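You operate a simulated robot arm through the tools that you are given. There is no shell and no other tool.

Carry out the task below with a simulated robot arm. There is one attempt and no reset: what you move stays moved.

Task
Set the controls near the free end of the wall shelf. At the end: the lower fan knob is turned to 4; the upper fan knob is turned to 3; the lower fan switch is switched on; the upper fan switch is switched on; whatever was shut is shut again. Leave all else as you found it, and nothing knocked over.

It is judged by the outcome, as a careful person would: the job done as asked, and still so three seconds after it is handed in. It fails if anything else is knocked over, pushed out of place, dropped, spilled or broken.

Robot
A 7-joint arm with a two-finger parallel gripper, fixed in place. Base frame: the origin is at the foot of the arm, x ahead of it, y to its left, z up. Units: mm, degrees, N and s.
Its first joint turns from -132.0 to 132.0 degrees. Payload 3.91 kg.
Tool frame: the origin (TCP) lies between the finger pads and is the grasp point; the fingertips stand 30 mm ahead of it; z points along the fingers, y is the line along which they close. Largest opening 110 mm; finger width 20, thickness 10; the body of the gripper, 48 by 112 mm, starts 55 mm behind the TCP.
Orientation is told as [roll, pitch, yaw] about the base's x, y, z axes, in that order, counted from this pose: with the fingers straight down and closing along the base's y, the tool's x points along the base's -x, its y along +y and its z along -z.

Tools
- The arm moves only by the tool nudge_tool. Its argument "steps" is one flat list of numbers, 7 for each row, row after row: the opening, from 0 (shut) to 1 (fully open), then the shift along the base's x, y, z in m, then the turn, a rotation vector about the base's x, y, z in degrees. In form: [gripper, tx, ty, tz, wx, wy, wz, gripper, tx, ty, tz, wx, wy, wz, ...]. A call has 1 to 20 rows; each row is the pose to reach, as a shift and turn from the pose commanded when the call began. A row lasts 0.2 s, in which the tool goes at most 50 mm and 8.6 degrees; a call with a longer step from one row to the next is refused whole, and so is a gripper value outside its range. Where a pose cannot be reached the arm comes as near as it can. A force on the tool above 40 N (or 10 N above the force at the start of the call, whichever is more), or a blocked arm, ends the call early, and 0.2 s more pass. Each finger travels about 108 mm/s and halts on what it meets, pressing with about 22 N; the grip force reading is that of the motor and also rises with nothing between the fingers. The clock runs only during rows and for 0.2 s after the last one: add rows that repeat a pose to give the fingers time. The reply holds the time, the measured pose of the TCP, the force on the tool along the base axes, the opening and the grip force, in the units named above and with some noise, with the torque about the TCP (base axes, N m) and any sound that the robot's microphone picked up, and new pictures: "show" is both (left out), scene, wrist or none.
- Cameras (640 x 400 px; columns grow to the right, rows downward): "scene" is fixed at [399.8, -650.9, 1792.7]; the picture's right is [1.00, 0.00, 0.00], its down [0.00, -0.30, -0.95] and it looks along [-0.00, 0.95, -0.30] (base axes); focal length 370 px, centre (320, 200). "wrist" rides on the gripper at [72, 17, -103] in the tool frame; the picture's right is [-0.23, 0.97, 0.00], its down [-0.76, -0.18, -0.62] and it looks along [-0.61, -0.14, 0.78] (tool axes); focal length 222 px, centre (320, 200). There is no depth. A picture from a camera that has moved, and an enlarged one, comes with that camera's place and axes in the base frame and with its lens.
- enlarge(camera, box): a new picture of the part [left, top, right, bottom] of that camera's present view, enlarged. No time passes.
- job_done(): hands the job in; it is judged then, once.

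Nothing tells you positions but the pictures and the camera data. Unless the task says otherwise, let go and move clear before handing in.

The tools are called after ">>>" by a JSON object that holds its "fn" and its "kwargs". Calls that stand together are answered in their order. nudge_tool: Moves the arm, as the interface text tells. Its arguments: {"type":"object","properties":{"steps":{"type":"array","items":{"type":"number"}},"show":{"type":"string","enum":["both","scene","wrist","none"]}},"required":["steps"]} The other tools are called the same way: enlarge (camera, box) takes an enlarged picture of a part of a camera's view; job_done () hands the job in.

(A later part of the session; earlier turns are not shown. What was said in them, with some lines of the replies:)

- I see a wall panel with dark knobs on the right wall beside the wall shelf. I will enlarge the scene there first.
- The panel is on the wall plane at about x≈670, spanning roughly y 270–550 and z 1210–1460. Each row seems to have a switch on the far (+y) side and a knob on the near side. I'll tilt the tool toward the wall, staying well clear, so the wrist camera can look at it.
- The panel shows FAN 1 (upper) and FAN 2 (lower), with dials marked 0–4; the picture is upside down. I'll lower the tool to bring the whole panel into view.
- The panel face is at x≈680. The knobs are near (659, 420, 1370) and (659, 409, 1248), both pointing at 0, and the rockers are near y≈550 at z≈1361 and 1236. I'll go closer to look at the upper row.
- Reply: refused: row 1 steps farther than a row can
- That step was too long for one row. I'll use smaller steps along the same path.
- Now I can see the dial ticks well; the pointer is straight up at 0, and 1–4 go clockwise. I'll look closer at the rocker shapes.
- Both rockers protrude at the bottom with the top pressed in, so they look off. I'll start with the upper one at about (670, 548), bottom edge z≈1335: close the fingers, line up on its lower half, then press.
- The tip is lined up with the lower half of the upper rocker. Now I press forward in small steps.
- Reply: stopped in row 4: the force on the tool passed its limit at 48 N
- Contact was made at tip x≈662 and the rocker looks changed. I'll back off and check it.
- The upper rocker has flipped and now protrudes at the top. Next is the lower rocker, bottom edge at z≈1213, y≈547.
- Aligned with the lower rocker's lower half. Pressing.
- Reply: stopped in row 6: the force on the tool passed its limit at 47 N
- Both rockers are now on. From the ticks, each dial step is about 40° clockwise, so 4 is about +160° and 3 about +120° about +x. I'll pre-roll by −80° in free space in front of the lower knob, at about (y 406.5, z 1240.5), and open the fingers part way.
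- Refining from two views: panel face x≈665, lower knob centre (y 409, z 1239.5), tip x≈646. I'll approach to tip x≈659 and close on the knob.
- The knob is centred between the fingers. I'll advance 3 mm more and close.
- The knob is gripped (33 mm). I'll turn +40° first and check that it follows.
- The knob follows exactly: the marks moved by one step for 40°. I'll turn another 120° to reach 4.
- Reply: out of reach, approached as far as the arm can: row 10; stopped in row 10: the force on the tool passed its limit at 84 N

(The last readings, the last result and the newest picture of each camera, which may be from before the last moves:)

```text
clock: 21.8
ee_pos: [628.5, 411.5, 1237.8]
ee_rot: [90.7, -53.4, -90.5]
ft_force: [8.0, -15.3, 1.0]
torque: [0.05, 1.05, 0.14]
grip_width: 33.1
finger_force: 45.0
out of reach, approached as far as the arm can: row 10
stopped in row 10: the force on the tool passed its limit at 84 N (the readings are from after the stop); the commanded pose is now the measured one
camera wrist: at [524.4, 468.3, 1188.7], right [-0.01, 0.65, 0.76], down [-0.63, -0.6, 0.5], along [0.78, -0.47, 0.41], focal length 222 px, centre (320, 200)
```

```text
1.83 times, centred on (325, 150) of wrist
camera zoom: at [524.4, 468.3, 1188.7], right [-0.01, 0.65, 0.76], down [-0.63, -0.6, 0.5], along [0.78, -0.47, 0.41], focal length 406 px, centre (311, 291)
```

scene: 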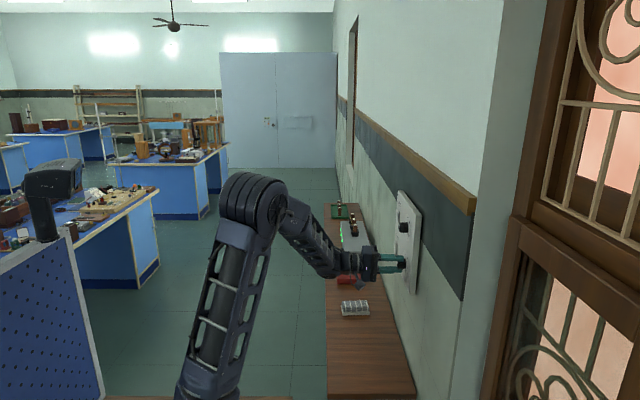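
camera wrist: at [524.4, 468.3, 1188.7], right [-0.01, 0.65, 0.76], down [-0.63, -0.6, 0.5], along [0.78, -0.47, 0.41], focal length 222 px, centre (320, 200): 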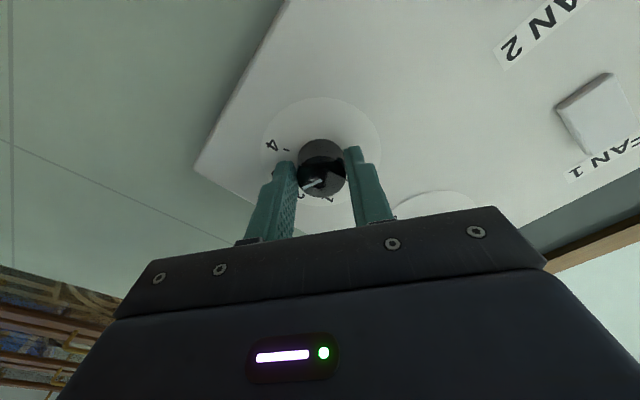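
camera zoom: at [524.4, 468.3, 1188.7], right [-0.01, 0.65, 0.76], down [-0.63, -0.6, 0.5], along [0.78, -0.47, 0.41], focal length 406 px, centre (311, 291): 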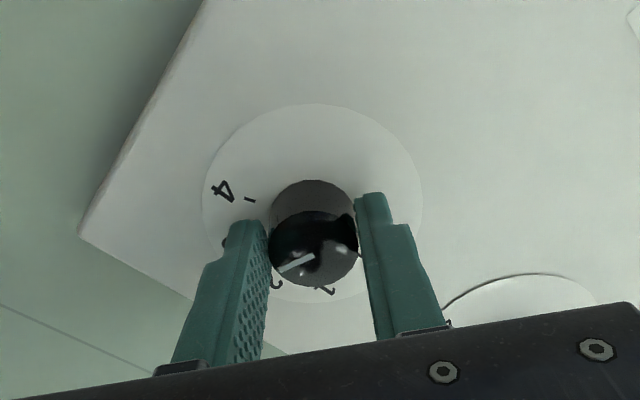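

The wrist reached its limit at about 117° of turn, so the knob is near 3. I'll let go, back off, roll back and check the pointer before regripping.

>>> {"fn": "nudge_tool", "kwargs": {"steps": [0.3, 0, 0, 0, 0, 0, 0, 0.6, 0, 0, 0, 0, 0, 0, 0.6, 0, 0, 0, 0, 0, 0, 0.6, -0.02, 0, 0, 0, 0, 0, 0.6, -0.045, 0, 0, -8, 0, 0, 0.6, -0.065, 0, 0, -16, 0, 0, 0.6, -0.065, 0, 0, -24, 0, 0, 0.6, -0.065, 0, 0, -32, 0, 0, 0.6, -0.065, 0, 0, -40, 0, 0, 0.6, -0.065, 0, 0, -48, 0, 0, 0.6, -0.065, 0, 0, -56, 0, 0, 0.6, -0.065, 0, 0, -64, 0, 0, 0.6, -0.065, 0, 0, -72, 0, 0, 0.6, -0.065, 0, 0, -76.6, 0, 0, 0.6, -0.065, 0, 0, -76.6, 0, 0], "show": "both"}}

>>> {"fn": "enlarge", "kwargs": {"camera": "wrist", "box": [150, 0, 500, 200]}}

>>> {"fn": "enlarge", "kwargs": {"camera": "wrist", "box": [260, 60, 380, 200]}}

```text
clock: 25.0
ee_pos: [560.5, 414.4, 1237.7]
ee_rot: [-89.7, -49.8, 90.4]
ft_force: [-0.8, 0.1, -0.7]
torque: [-0.02, -0.03, -0.02]
grip_width: 66.1
finger_force: 0.0
camera wrist: at [457.7, 379.1, 1172.4], right [-0.01, 0.89, -0.45], down [-0.62, 0.35, 0.7], along [0.78, 0.29, 0.55], focal length 222 px, centre (320, 200)
```

scene: 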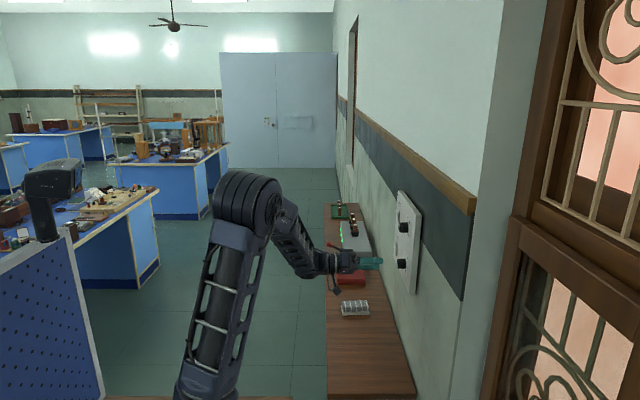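
wrist: 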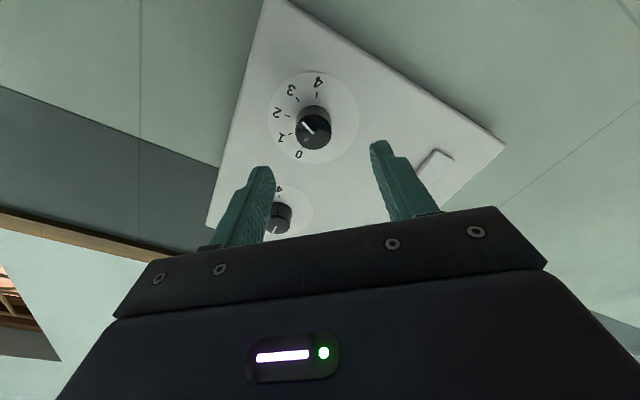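

```text
1.83 times, centred on (325, 100) of wrist
camera zoom: at [457.7, 379.1, 1172.4], right [-0.01, 0.89, -0.45], down [-0.62, 0.35, 0.7], along [0.78, 0.29, 0.55], focal length 406 px, centre (311, 383)
```

zoom: 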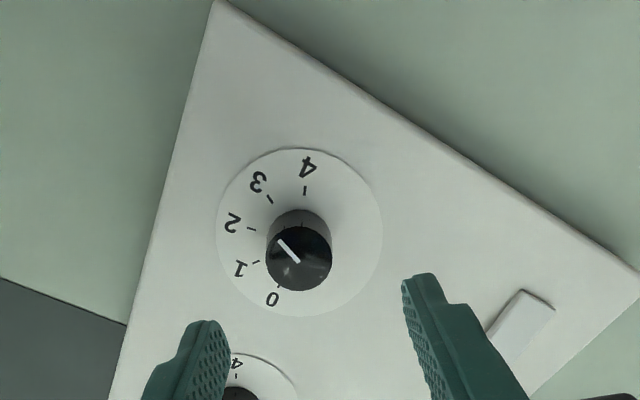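

```text
2.86 times, centred on (320, 130) of wrist
camera zoom: at [457.7, 379.1, 1172.4], right [-0.01, 0.89, -0.45], down [-0.62, 0.35, 0.7], along [0.78, 0.29, 0.55], focal length 635 px, centre (320, 400)
```

zoom: 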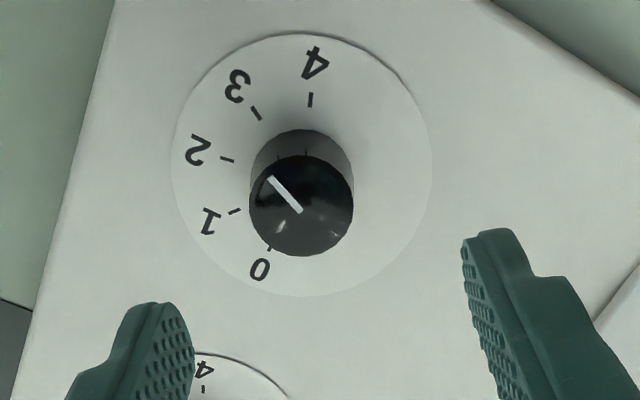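

The ticks are confirmed at 0/40/80/120/160°. The pointer is near 110°. I'll zoom for a better measurement.

>>> {"fn": "enlarge", "kwargs": {"camera": "wrist", "box": [290, 100, 340, 155]}}

```text
7.27 times, centred on (315, 128) of wrist
camera zoom: at [457.7, 379.1, 1172.4], right [-0.01, 0.89, -0.45], down [-0.62, 0.35, 0.7], along [0.78, 0.29, 0.55], focal length 1615 px, centre (356, 727)
```

zoom: 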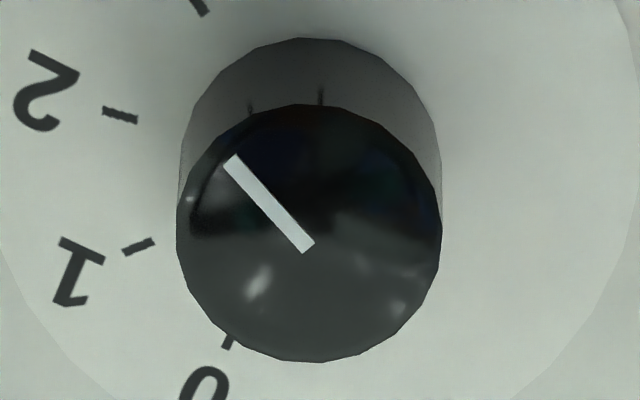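

The pointer is at about 113.6°, so about 46.5° remains. I'll re-centre on the knob (y 409.4, z 1240.2), grip and turn +46.5°.

>>> {"fn": "nudge_tool", "kwargs": {"steps": [0.6, 0.02, -0.005, 0.0025, 0, 0, 0, 0.6, 0.04, -0.005, 0.0025, 0, 0, 0, 0.6, 0.055, -0.005, 0.0025, 0, 0, 0, 0.6, 0.064, -0.005, 0.0025, 0, 0, 0, 0.6, 0.069, -0.005, 0.0025, 0, 0, 0, 0.45, 0.069, -0.005, 0.0025, 0, 0, 0, 0.35, 0.069, -0.005, 0.0025, 0, 0, 0, 0.25, 0.069, -0.005, 0.0025, 0, 0, 0, 0.15, 0.069, -0.005, 0.0025, 0, 0, 0, 0.15, 0.069, -0.005, 0.0025, 0, 0, 0], "show": "wrist"}}

>>> {"fn": "enlarge", "kwargs": {"camera": "wrist", "box": [150, 50, 500, 250]}}

```text
clock: 27.2
ee_pos: [630.2, 409.7, 1240.2]
ee_rot: [-89.7, -49.9, 90.3]
ft_force: [2.6, 6.7, -6.8]
torque: [0.0, -0.44, -0.25]
grip_width: 33.5
finger_force: 45.1
camera wrist: at [527.0, 374.4, 1174.4], right [-0.01, 0.89, -0.45], down [-0.62, 0.35, 0.7], along [0.78, 0.29, 0.55], focal length 222 px, centre (320, 200)
```

wrist: 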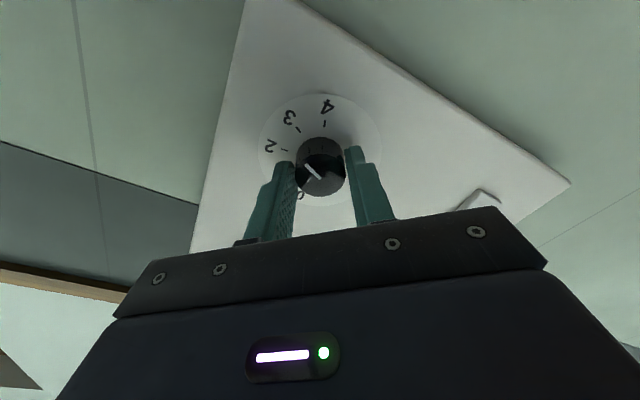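

```text
1.83 times, centred on (325, 150) of wrist
camera zoom: at [527.0, 374.4, 1174.4], right [-0.01, 0.89, -0.45], down [-0.62, 0.35, 0.7], along [0.78, 0.29, 0.55], focal length 406 px, centre (311, 291)
```

zoom: 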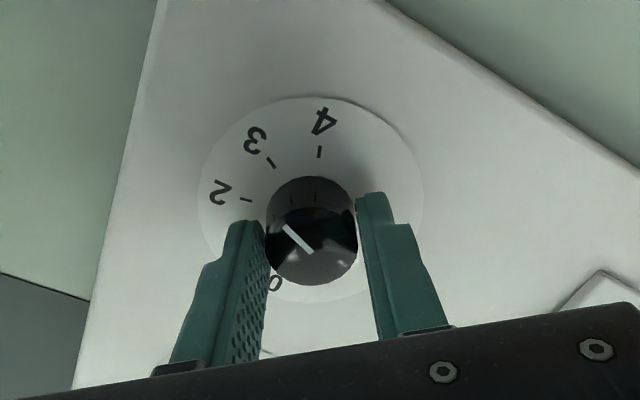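

Gripped again. Turning +46.5°.

>>> {"fn": "nudge_tool", "kwargs": {"steps": [0.15, 0, 0, 0, 8, 0, 0, 0.15, 0, 0, 0, 16, 0, 0, 0.15, 0, 0, 0, 24, 0, 0, 0.15, 0, 0, 0, 32, 0, 0, 0.15, 0, 0, 0, 40, 0, 0, 0.15, 0, 0, 0, 46.5, 0, 0, 0.15, 0, 0, 0, 46.5, 0, 0], "show": "none"}}

>>> {"fn": "nudge_tool", "kwargs": {"steps": [0.3, 0, 0, 0, 0, 0, 0, 0.6, 0, 0, 0, 0, 0, 0, 0.6, 0, 0, 0, 0, 0, 0, 0.6, -0.02, 0, 0, 0, 0, 0, 0.6, -0.045, 0, 0, 0, 0, 0, 0.6, -0.07, 0, 0, 0, 0, 0, 0.6, -0.07, 0, 0, 0, 0, 0], "show": "both"}}

>>> {"fn": "enlarge", "kwargs": {"camera": "wrist", "box": [260, 60, 380, 200]}}

>>> {"fn": "enlarge", "kwargs": {"camera": "wrist", "box": [290, 100, 340, 155]}}

```text
clock: 28.8
ee_pos: [630.1, 410.0, 1239.7]
ee_rot: [92.1, -83.6, -91.5]
ft_force: [2.5, 14.3, -12.8]
torque: [0.04, 1.01, -0.3]
grip_width: 33.6
finger_force: 44.8
```

```text
clock: 30.4
ee_pos: [560.4, 409.1, 1240.9]
ee_rot: [92.9, -83.5, -92.4]
ft_force: [-1.1, 0.7, -0.3]
torque: [-0.01, 0.04, 0.04]
grip_width: 65.9
finger_force: 0.0
camera wrist: at [456.8, 432.3, 1170.7], right [-0.01, 0.94, 0.34], down [-0.62, -0.27, 0.73], along [0.78, -0.2, 0.59], focal length 222 px, centre (320, 200)
```

scene: 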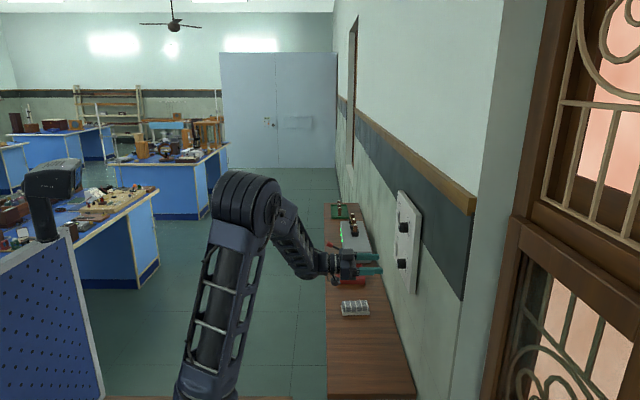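
wrist: 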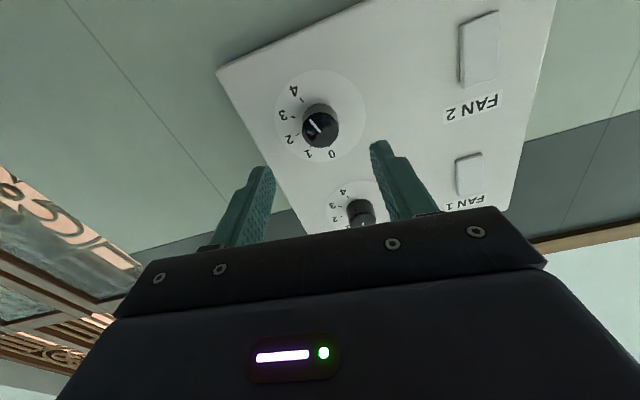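

```text
2.86 times, centred on (320, 130) of wrist
camera zoom: at [456.8, 432.3, 1170.7], right [-0.01, 0.94, 0.34], down [-0.62, -0.27, 0.73], along [0.78, -0.2, 0.59], focal length 635 px, centre (320, 400)
```

zoom: 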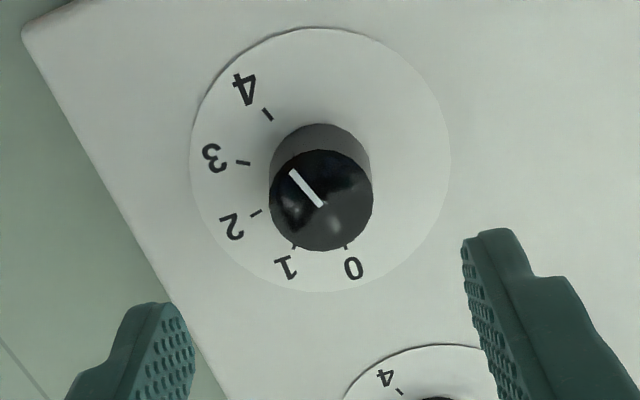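

```text
7.27 times, centred on (315, 128) of wrist
camera zoom: at [456.8, 432.3, 1170.7], right [-0.01, 0.94, 0.34], down [-0.62, -0.27, 0.73], along [0.78, -0.2, 0.59], focal length 1615 px, centre (356, 727)
```

zoom: 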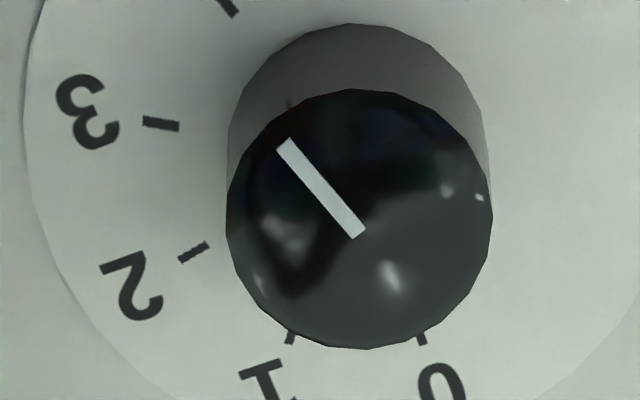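

The pointer now sits at about 161°, on mark 4. Next is the upper knob, at about (y 420.5, z 1360). I'll move up in free space and pre-roll to −80°.

>>> {"fn": "nudge_tool", "kwargs": {"steps": [0.6, -0.01, 0.002, 0.015, -8, 0, 0, 0.6, -0.01, 0.004, 0.035, -16, 0, 0, 0.6, -0.01, 0.006, 0.055, -24, 0, 0, 0.6, -0.01, 0.008, 0.075, -32, 0, 0, 0.6, -0.01, 0.01, 0.095, -40, 0, 0, 0.6, 0, 0.0114, 0.115, -48, 0, 0, 0.6, 0, 0.0114, 0.1194, -56, 0, 0, 0.6, 0, 0.0114, 0.1194, -64, 0, 0, 0.6, 0, 0.0114, 0.1194, -72, 0, 0, 0.6, 0, 0.0114, 0.1194, -80, 0, 0, 0.6, 0, 0.0114, 0.1194, -86.5, 0, 0, 0.6, 0, 0.0114, 0.1194, -86.5, 0, 0]}}

>>> {"fn": "enlarge", "kwargs": {"camera": "wrist", "box": [150, 0, 500, 200]}}

>>> {"fn": "enlarge", "kwargs": {"camera": "wrist", "box": [260, 60, 380, 200]}}

```text
clock: 33.0
ee_pos: [560.3, 420.1, 1360.2]
ee_rot: [-89.6, -9.9, 90.3]
ft_force: [-0.4, -0.2, 0.2]
torque: [0.0, 0.01, 0.0]
grip_width: 66.1
finger_force: 0.1
camera wrist: at [456.8, 351.0, 1331.9], right [-0.01, 0.39, -0.92], down [-0.62, 0.72, 0.31], along [0.78, 0.58, 0.24], focal length 222 px, centre (320, 200)
```

scene: 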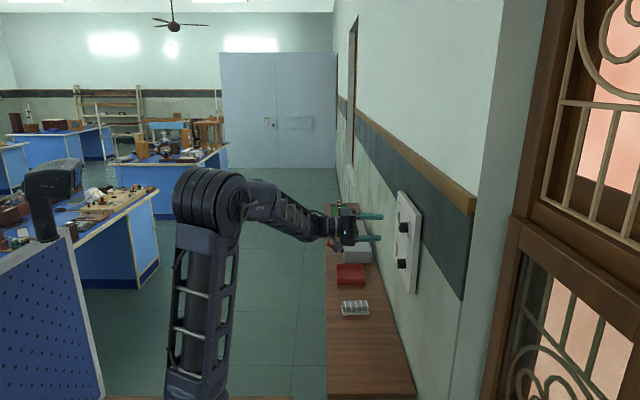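
wrist: 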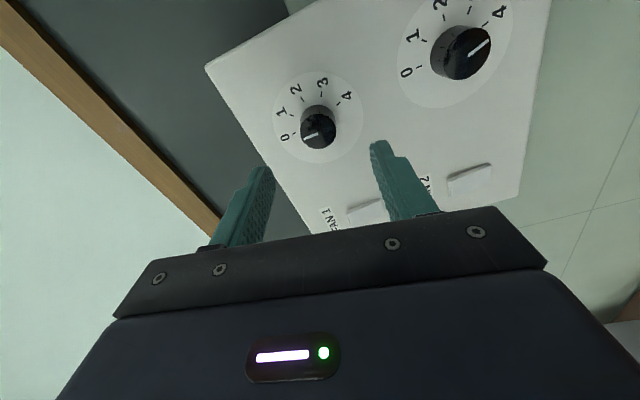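

```text
1.83 times, centred on (325, 100) of wrist
camera zoom: at [456.8, 351.0, 1331.9], right [-0.01, 0.39, -0.92], down [-0.62, 0.72, 0.31], along [0.78, 0.58, 0.24], focal length 406 px, centre (311, 383)
```

zoom: 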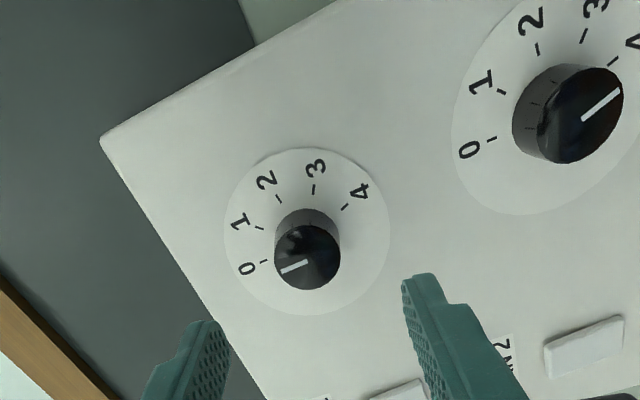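

```text
2.86 times, centred on (320, 130) of wrist
camera zoom: at [456.8, 351.0, 1331.9], right [-0.01, 0.39, -0.92], down [-0.62, 0.72, 0.31], along [0.78, 0.58, 0.24], focal length 635 px, centre (320, 400)
```

zoom: 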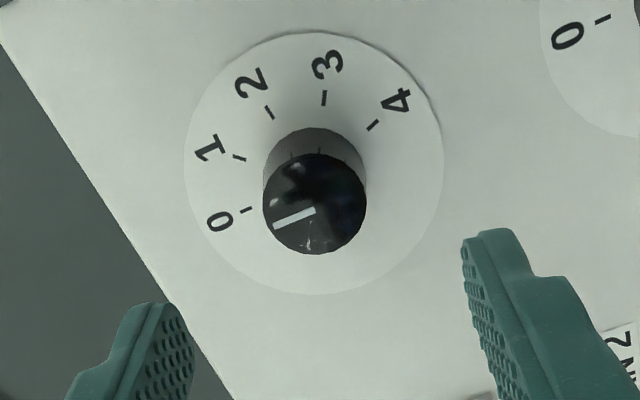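

The lower knob clearly reads 4. The upper knob centre is at (y 419.7, z 1361); I'll approach and grip it.

>>> {"fn": "nudge_tool", "kwargs": {"steps": [0.6, 0.02, 0, 0.001, 0, 0, 0, 0.6, 0.04, 0, 0.001, 0, 0, 0, 0.6, 0.055, 0, 0.001, 0, 0, 0, 0.6, 0.064, 0, 0.001, 0, 0, 0, 0.6, 0.069, 0, 0.001, 0, 0, 0, 0.45, 0.069, 0, 0.001, 0, 0, 0, 0.35, 0.069, 0, 0.001, 0, 0, 0, 0.25, 0.069, 0, 0.001, 0, 0, 0, 0.15, 0.069, 0, 0.001, 0, 0, 0, 0.15, 0.069, 0, 0.001, 0, 0, 0], "show": "wrist"}}

>>> {"fn": "enlarge", "kwargs": {"camera": "wrist", "box": [150, 50, 500, 250]}}

```text
clock: 35.2
ee_pos: [629.0, 421.1, 1360.4]
ee_rot: [-89.5, -10.0, 90.3]
ft_force: [0.5, 0.3, -3.4]
torque: [0.08, -0.55, 0.07]
grip_width: 33.4
finger_force: 44.9
camera wrist: at [525.7, 351.4, 1332.9], right [-0.01, 0.39, -0.92], down [-0.62, 0.72, 0.31], along [0.78, 0.58, 0.24], focal length 222 px, centre (320, 200)
```

wrist: 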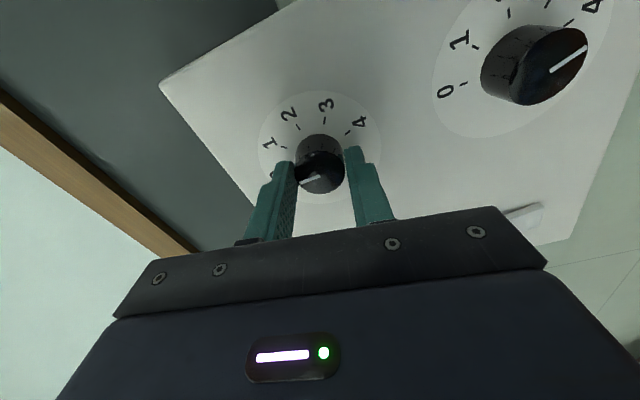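

```text
1.83 times, centred on (325, 150) of wrist
camera zoom: at [525.7, 351.4, 1332.9], right [-0.01, 0.39, -0.92], down [-0.62, 0.72, 0.31], along [0.78, 0.58, 0.24], focal length 406 px, centre (311, 291)
```

zoom: 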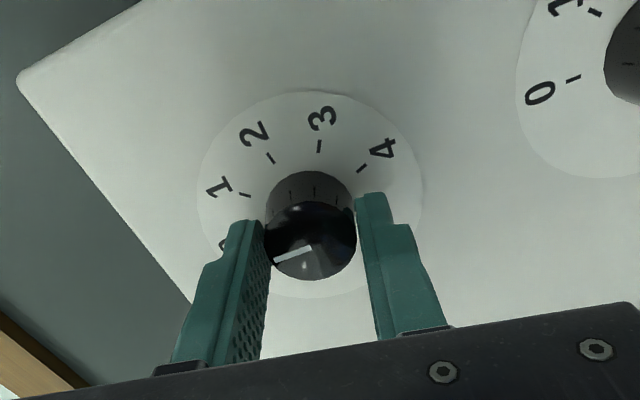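

The upper knob is gripped. I'll turn +80° now, keeping well inside the wrist limit, then release and measure.

>>> {"fn": "nudge_tool", "kwargs": {"steps": [0.15, 0, 0, 0, 8, 0, 0, 0.15, 0, 0, 0, 16, 0, 0, 0.15, 0, 0, 0, 24, 0, 0, 0.15, 0, 0, 0, 32, 0, 0, 0.15, 0, 0, 0, 40, 0, 0, 0.15, 0, 0, 0, 48, 0, 0, 0.15, 0, 0, 0, 56, 0, 0, 0.15, 0, 0, 0, 64, 0, 0, 0.15, 0, 0, 0, 72, 0, 0, 0.15, 0, 0, 0, 80, 0, 0, 0.15, 0, 0, 0, 80, 0, 0], "show": "none"}}

>>> {"fn": "nudge_tool", "kwargs": {"steps": [0.3, 0, 0, 0, 0, 0, 0, 0.6, 0, 0, 0, 0, 0, 0, 0.6, 0, 0, 0, 0, 0, 0, 0.6, -0.02, 0, 0, 0, 0, 0, 0.6, -0.045, 0, 0, -8, 0, 0, 0.6, -0.069, 0, 0, -16, 0, 0, 0.6, -0.069, 0, 0, -24, 0, 0, 0.6, -0.069, 0, 0, -32, 0, 0, 0.6, -0.069, 0, 0, -40, 0, 0, 0.6, -0.069, 0, 0, -40, 0, 0], "show": "wrist"}}

>>> {"fn": "enlarge", "kwargs": {"camera": "wrist", "box": [260, 60, 380, 200]}}

>>> {"fn": "enlarge", "kwargs": {"camera": "wrist", "box": [290, 100, 340, 155]}}

```text
clock: 37.6
ee_pos: [628.8, 419.8, 1361.5]
ee_rot: [174.0, -89.8, -173.5]
ft_force: [-6.9, -12.4, 0.8]
torque: [-0.01, -0.13, -0.93]
grip_width: 33.1
finger_force: 45.0
```

```text
clock: 39.8
ee_pos: [560.3, 420.5, 1361.2]
ee_rot: [-89.7, -50.0, 90.4]
ft_force: [-0.8, -0.4, -1.0]
torque: [0.01, 0.03, 0.03]
grip_width: 66.2
finger_force: 0.1
camera wrist: at [456.9, 385.7, 1295.3], right [-0.01, 0.89, -0.45], down [-0.62, 0.35, 0.7], along [0.78, 0.29, 0.55], focal length 222 px, centre (320, 200)
```

wrist: 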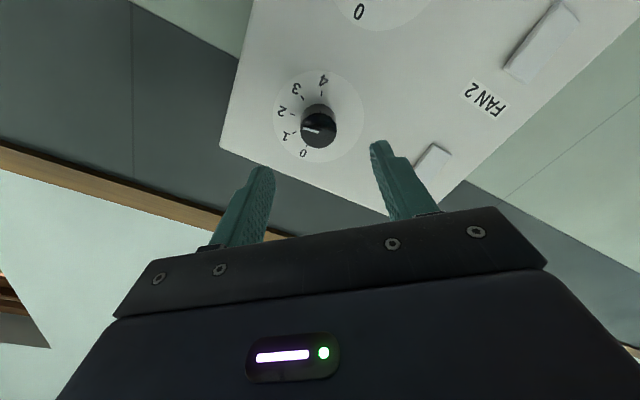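

```text
2.86 times, centred on (320, 130) of wrist
camera zoom: at [456.9, 385.7, 1295.3], right [-0.01, 0.89, -0.45], down [-0.62, 0.35, 0.7], along [0.78, 0.29, 0.55], focal length 635 px, centre (320, 400)
```

zoom: 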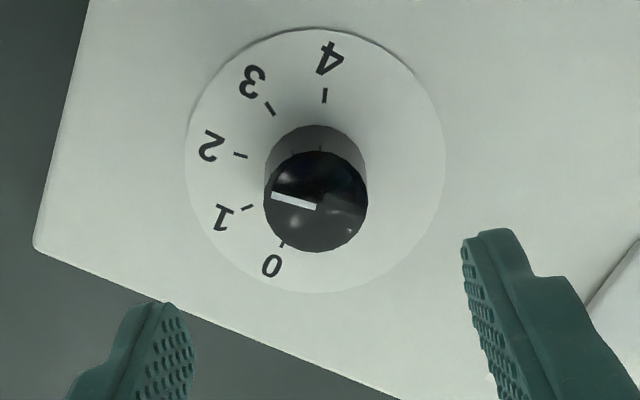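

```text
7.27 times, centred on (315, 128) of wrist
camera zoom: at [456.9, 385.7, 1295.3], right [-0.01, 0.89, -0.45], down [-0.62, 0.35, 0.7], along [0.78, 0.29, 0.55], focal length 1615 px, centre (356, 727)
```

zoom: 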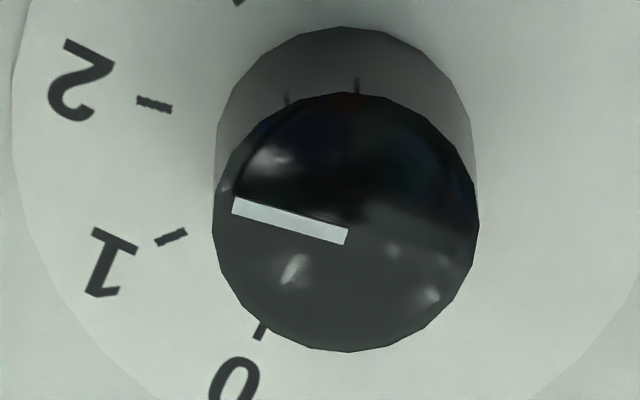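

The pointer is at about 80°, on mark 2. I'll regrip and turn the last +40° to 3.

>>> {"fn": "nudge_tool", "kwargs": {"steps": [0.6, 0.02, -0.0005, 0, 0, 0, 0, 0.6, 0.04, -0.0005, 0, 0, 0, 0, 0.6, 0.055, -0.0005, 0, 0, 0, 0, 0.6, 0.064, -0.0005, 0, 0, 0, 0, 0.6, 0.069, -0.0005, 0, 0, 0, 0, 0.45, 0.069, -0.0005, 0, 0, 0, 0, 0.35, 0.069, -0.0005, 0, 0, 0, 0, 0.25, 0.069, -0.0005, 0, 0, 0, 0, 0.15, 0.069, -0.0005, 0, 0, 0, 0, 0.15, 0.069, -0.0005, 0, 0, 0, 0, 0.15, 0.069, -0.0005, 0, 8, 0, 0, 0.15, 0.069, -0.0005, 0, 16, 0, 0, 0.15, 0.069, -0.0005, 0, 24, 0, 0, 0.15, 0.069, -0.0005, 0, 32, 0, 0, 0.15, 0.069, -0.0005, 0, 40, 0, 0, 0.15, 0.069, -0.0005, 0, 40.5, 0, 0], "show": "wrist"}}

>>> {"fn": "enlarge", "kwargs": {"camera": "wrist", "box": [150, 50, 500, 250]}}

```text
clock: 43.2
ee_pos: [629.6, 419.3, 1361.4]
ee_rot: [113.9, -89.4, -113.5]
ft_force: [-4.4, -0.1, -5.7]
torque: [-0.03, 0.43, -0.61]
grip_width: 33.6
finger_force: 44.8
camera wrist: at [525.9, 436.2, 1288.2], right [-0.01, 0.97, 0.24], down [-0.62, -0.19, 0.76], along [0.78, -0.14, 0.61], focal length 222 px, centre (320, 200)
```

wrist: 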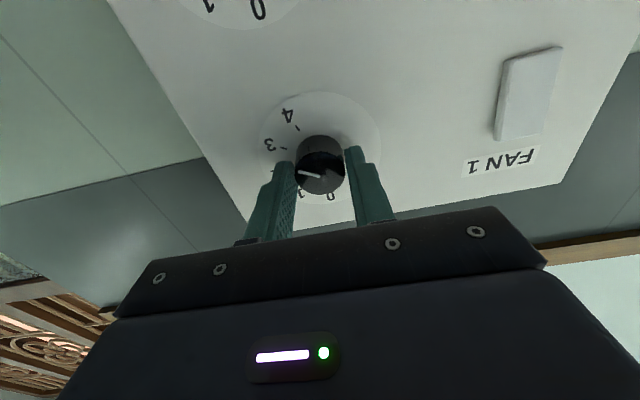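

```text
1.83 times, centred on (325, 150) of wrist
camera zoom: at [525.9, 436.2, 1288.2], right [-0.01, 0.97, 0.24], down [-0.62, -0.19, 0.76], along [0.78, -0.14, 0.61], focal length 406 px, centre (311, 291)
```

zoom: 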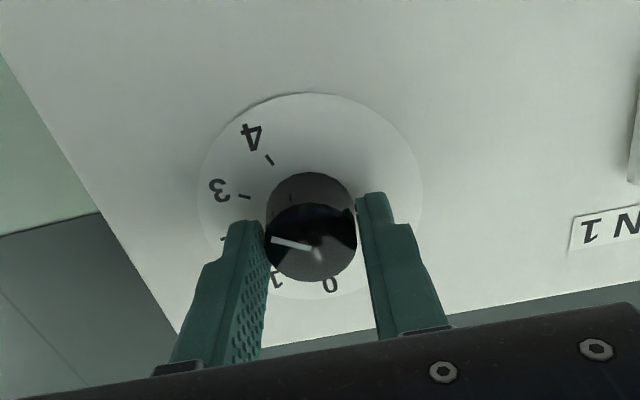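

The knob turned; now I release, back straight off, and check.

>>> {"fn": "nudge_tool", "kwargs": {"steps": [0.3, 0, 0, 0, 0, 0, 0, 0.6, 0, 0, 0, 0, 0, 0, 0.6, 0, 0, 0, 0, 0, 0, 0.6, -0.02, 0, 0, 0, 0, 0, 0.6, -0.045, 0, 0, 0, 0, 0, 0.6, -0.07, 0, 0, 0, 0, 0, 0.6, -0.07, 0, 0, 0, 0, 0]}}

>>> {"fn": "enlarge", "kwargs": {"camera": "wrist", "box": [260, 60, 380, 200]}}

>>> {"fn": "enlarge", "kwargs": {"camera": "wrist", "box": [290, 100, 340, 155]}}

```text
clock: 44.8
ee_pos: [559.0, 420.6, 1360.4]
ee_rot: [121.1, -89.6, -120.6]
ft_force: [0.4, 0.8, 0.3]
torque: [0.0, 0.03, -0.01]
grip_width: 66.1
finger_force: 0.0
camera wrist: at [455.3, 436.1, 1288.5], right [-0.01, 0.97, 0.23], down [-0.62, -0.19, 0.76], along [0.78, -0.14, 0.61], focal length 222 px, centre (320, 200)
```

scene: 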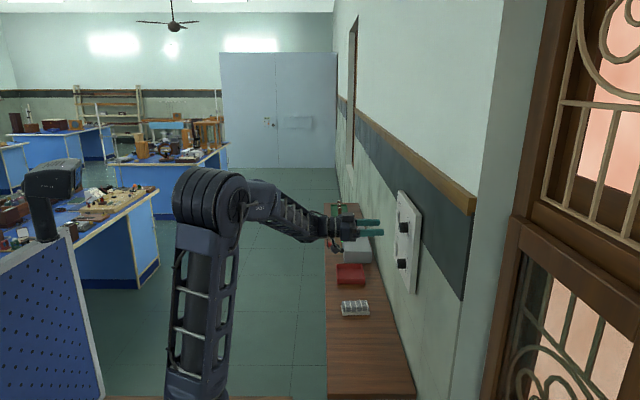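
wrist: 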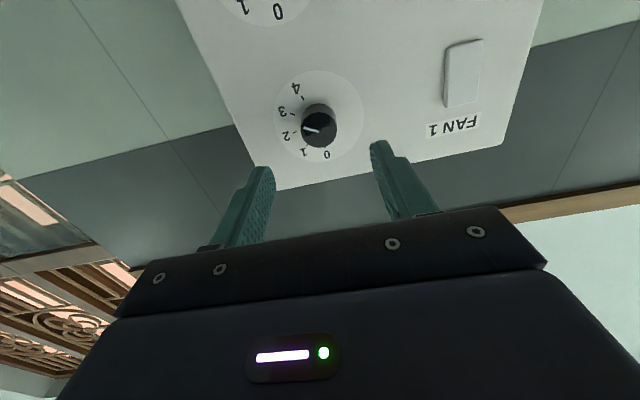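

```text
2.86 times, centred on (320, 130) of wrist
camera zoom: at [455.3, 436.1, 1288.5], right [-0.01, 0.97, 0.23], down [-0.62, -0.19, 0.76], along [0.78, -0.14, 0.61], focal length 635 px, centre (320, 400)
```

zoom: 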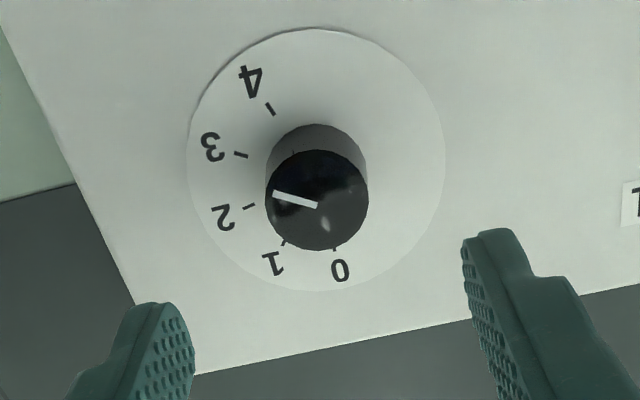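

```text
7.27 times, centred on (315, 128) of wrist
camera zoom: at [455.3, 436.1, 1288.5], right [-0.01, 0.97, 0.23], down [-0.62, -0.19, 0.76], along [0.78, -0.14, 0.61], focal length 1615 px, centre (356, 727)
```

zoom: 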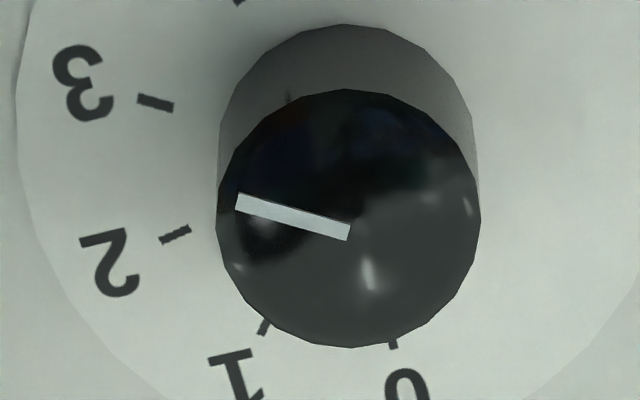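

The upper pointer is at about 119.4°, on mark 3. I'll retreat clear of the panel and do a final check of everything.

>>> {"fn": "nudge_tool", "kwargs": {"steps": [0.6, -0.04, 0, -0.02, 0, 0, 0, 0.6, -0.08, 0, -0.04, 0, 0, 0, 0.6, -0.12, 0.01, -0.06, 0, 0, 0, 0.6, -0.16, 0.02, -0.08, 0, 0, 0, 0.6, -0.19, 0.03, -0.11, 0, 0, 0, 0.6, -0.19, 0.03, -0.14, 0, 0, 0, 0.6, -0.19, 0.03, -0.15, 0, 0, 0, 0.6, -0.19, 0.03, -0.15, 0, 0, 0]}}

>>> {"fn": "enlarge", "kwargs": {"camera": "wrist", "box": [220, 0, 460, 210]}}

>>> {"fn": "enlarge", "kwargs": {"camera": "scene", "box": [300, 180, 480, 400]}}

>>> {"fn": "enlarge", "kwargs": {"camera": "scene", "box": [385, 185, 425, 300]}}

```text
clock: 46.6
ee_pos: [369.2, 450.0, 1210.4]
ee_rot: [121.4, -89.5, -120.8]
ft_force: [-0.4, 0.7, -0.6]
torque: [0.02, 0.01, -0.01]
grip_width: 66.0
finger_force: 0.0
camera wrist: at [265.3, 466.7, 1138.4], right [-0.01, 0.97, 0.23], down [-0.62, -0.19, 0.76], along [0.78, -0.14, 0.61], focal length 222 px, centre (320, 200)
```

scene: 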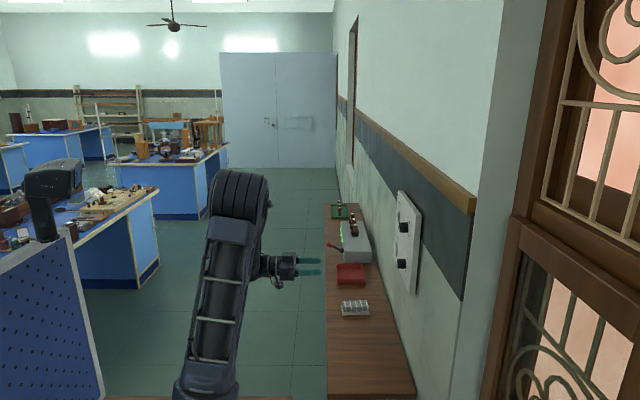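
wrist: 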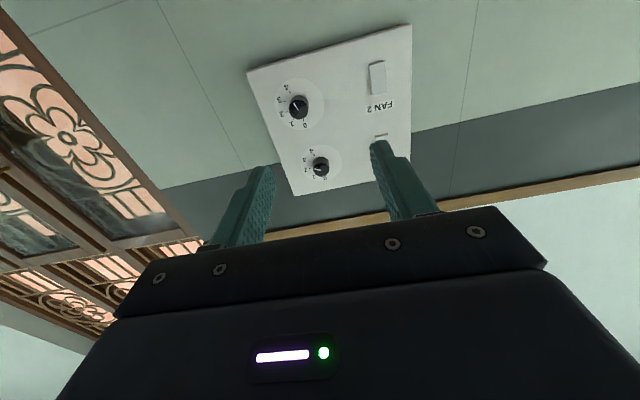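

```text
1.90 times, centred on (340, 105) of wrist
camera zoom: at [265.3, 466.7, 1138.4], right [-0.01, 0.97, 0.23], down [-0.62, -0.19, 0.76], along [0.78, -0.14, 0.61], focal length 423 px, centre (282, 381)
```

zoom: 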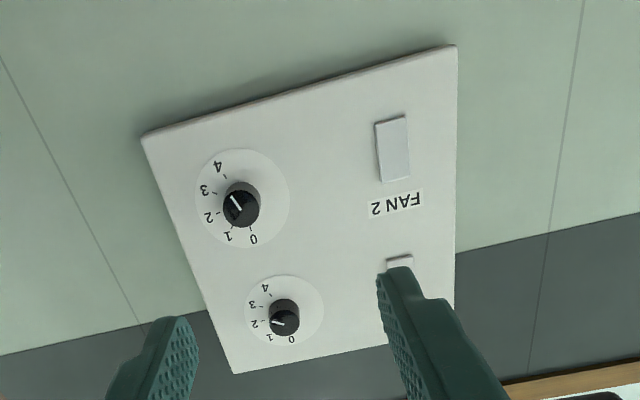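

```text
1.82 times, centred on (390, 290) of scene
camera zoom: at [399.8, -650.9, 1792.7], right [1.0, 0.0, 0.0], down [0.0, -0.3, -0.95], along [0.0, 0.95, -0.3], focal length 672 px, centre (193, 36)
```

zoom: 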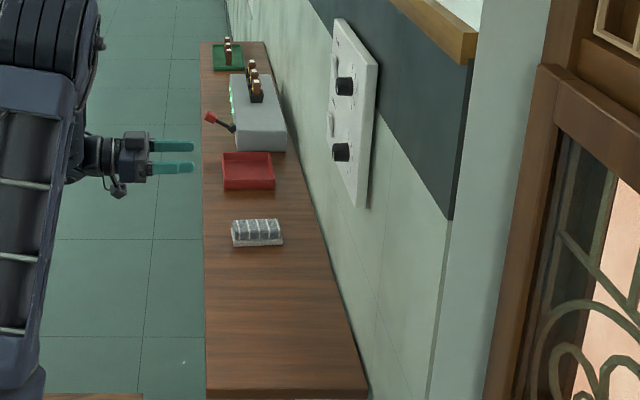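

```text
3.48 times, centred on (405, 242) of scene
camera zoom: at [399.8, -650.9, 1792.7], right [1.0, 0.0, 0.0], down [0.0, -0.3, -0.95], along [0.0, 0.95, -0.3], focal length 1286 px, centre (24, 52)
```

zoom: 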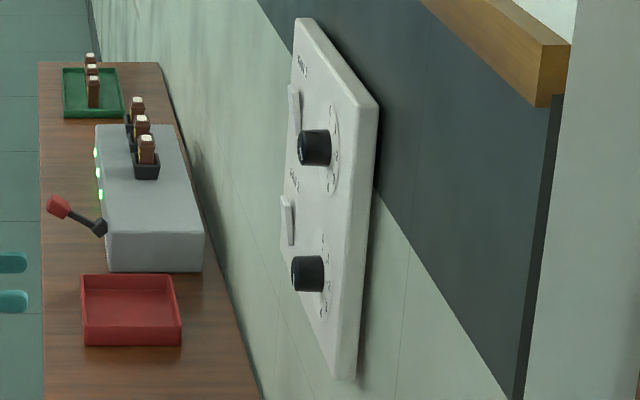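

The lower knob reads 4, the upper knob reads 3, and both rockers are pressed at the bottom. The ceiling fan's blades now change position between pictures, which suggests at least one fan is running. The shelf items haven't moved, nothing was opened, and the arm is clear, so I'm handing in.

>>> {"fn": "job_done", "kwargs": {}}

```text
The job is handed in.
```

I set all four controls as asked and handed the job in.

- **Lower fan:** the knob is on 4. The switch is flipped and its bottom is pressed in.
- **Upper fan:** the knob is on 3. The switch is flipped the same way.

The switches carry no on/off marks. I took "bottom pressed in" as on, because both started with the top pressed in and the knobs at 0. The ceiling fan in view held still until the lower fan's switch and knob were set. After that its blades changed position between pictures, so on seems right for the lower fan. I saw no separate sign for the upper one and assumed it works the same way.

While turning the lower knob, the wrist hit its limit and the force briefly reached 84 N. I let go, gripped again and finished the turn, and saw no damage.

Nothing was opened, so nothing needed shutting. The items on the shelf look undisturbed, and the arm is clear of the panel.
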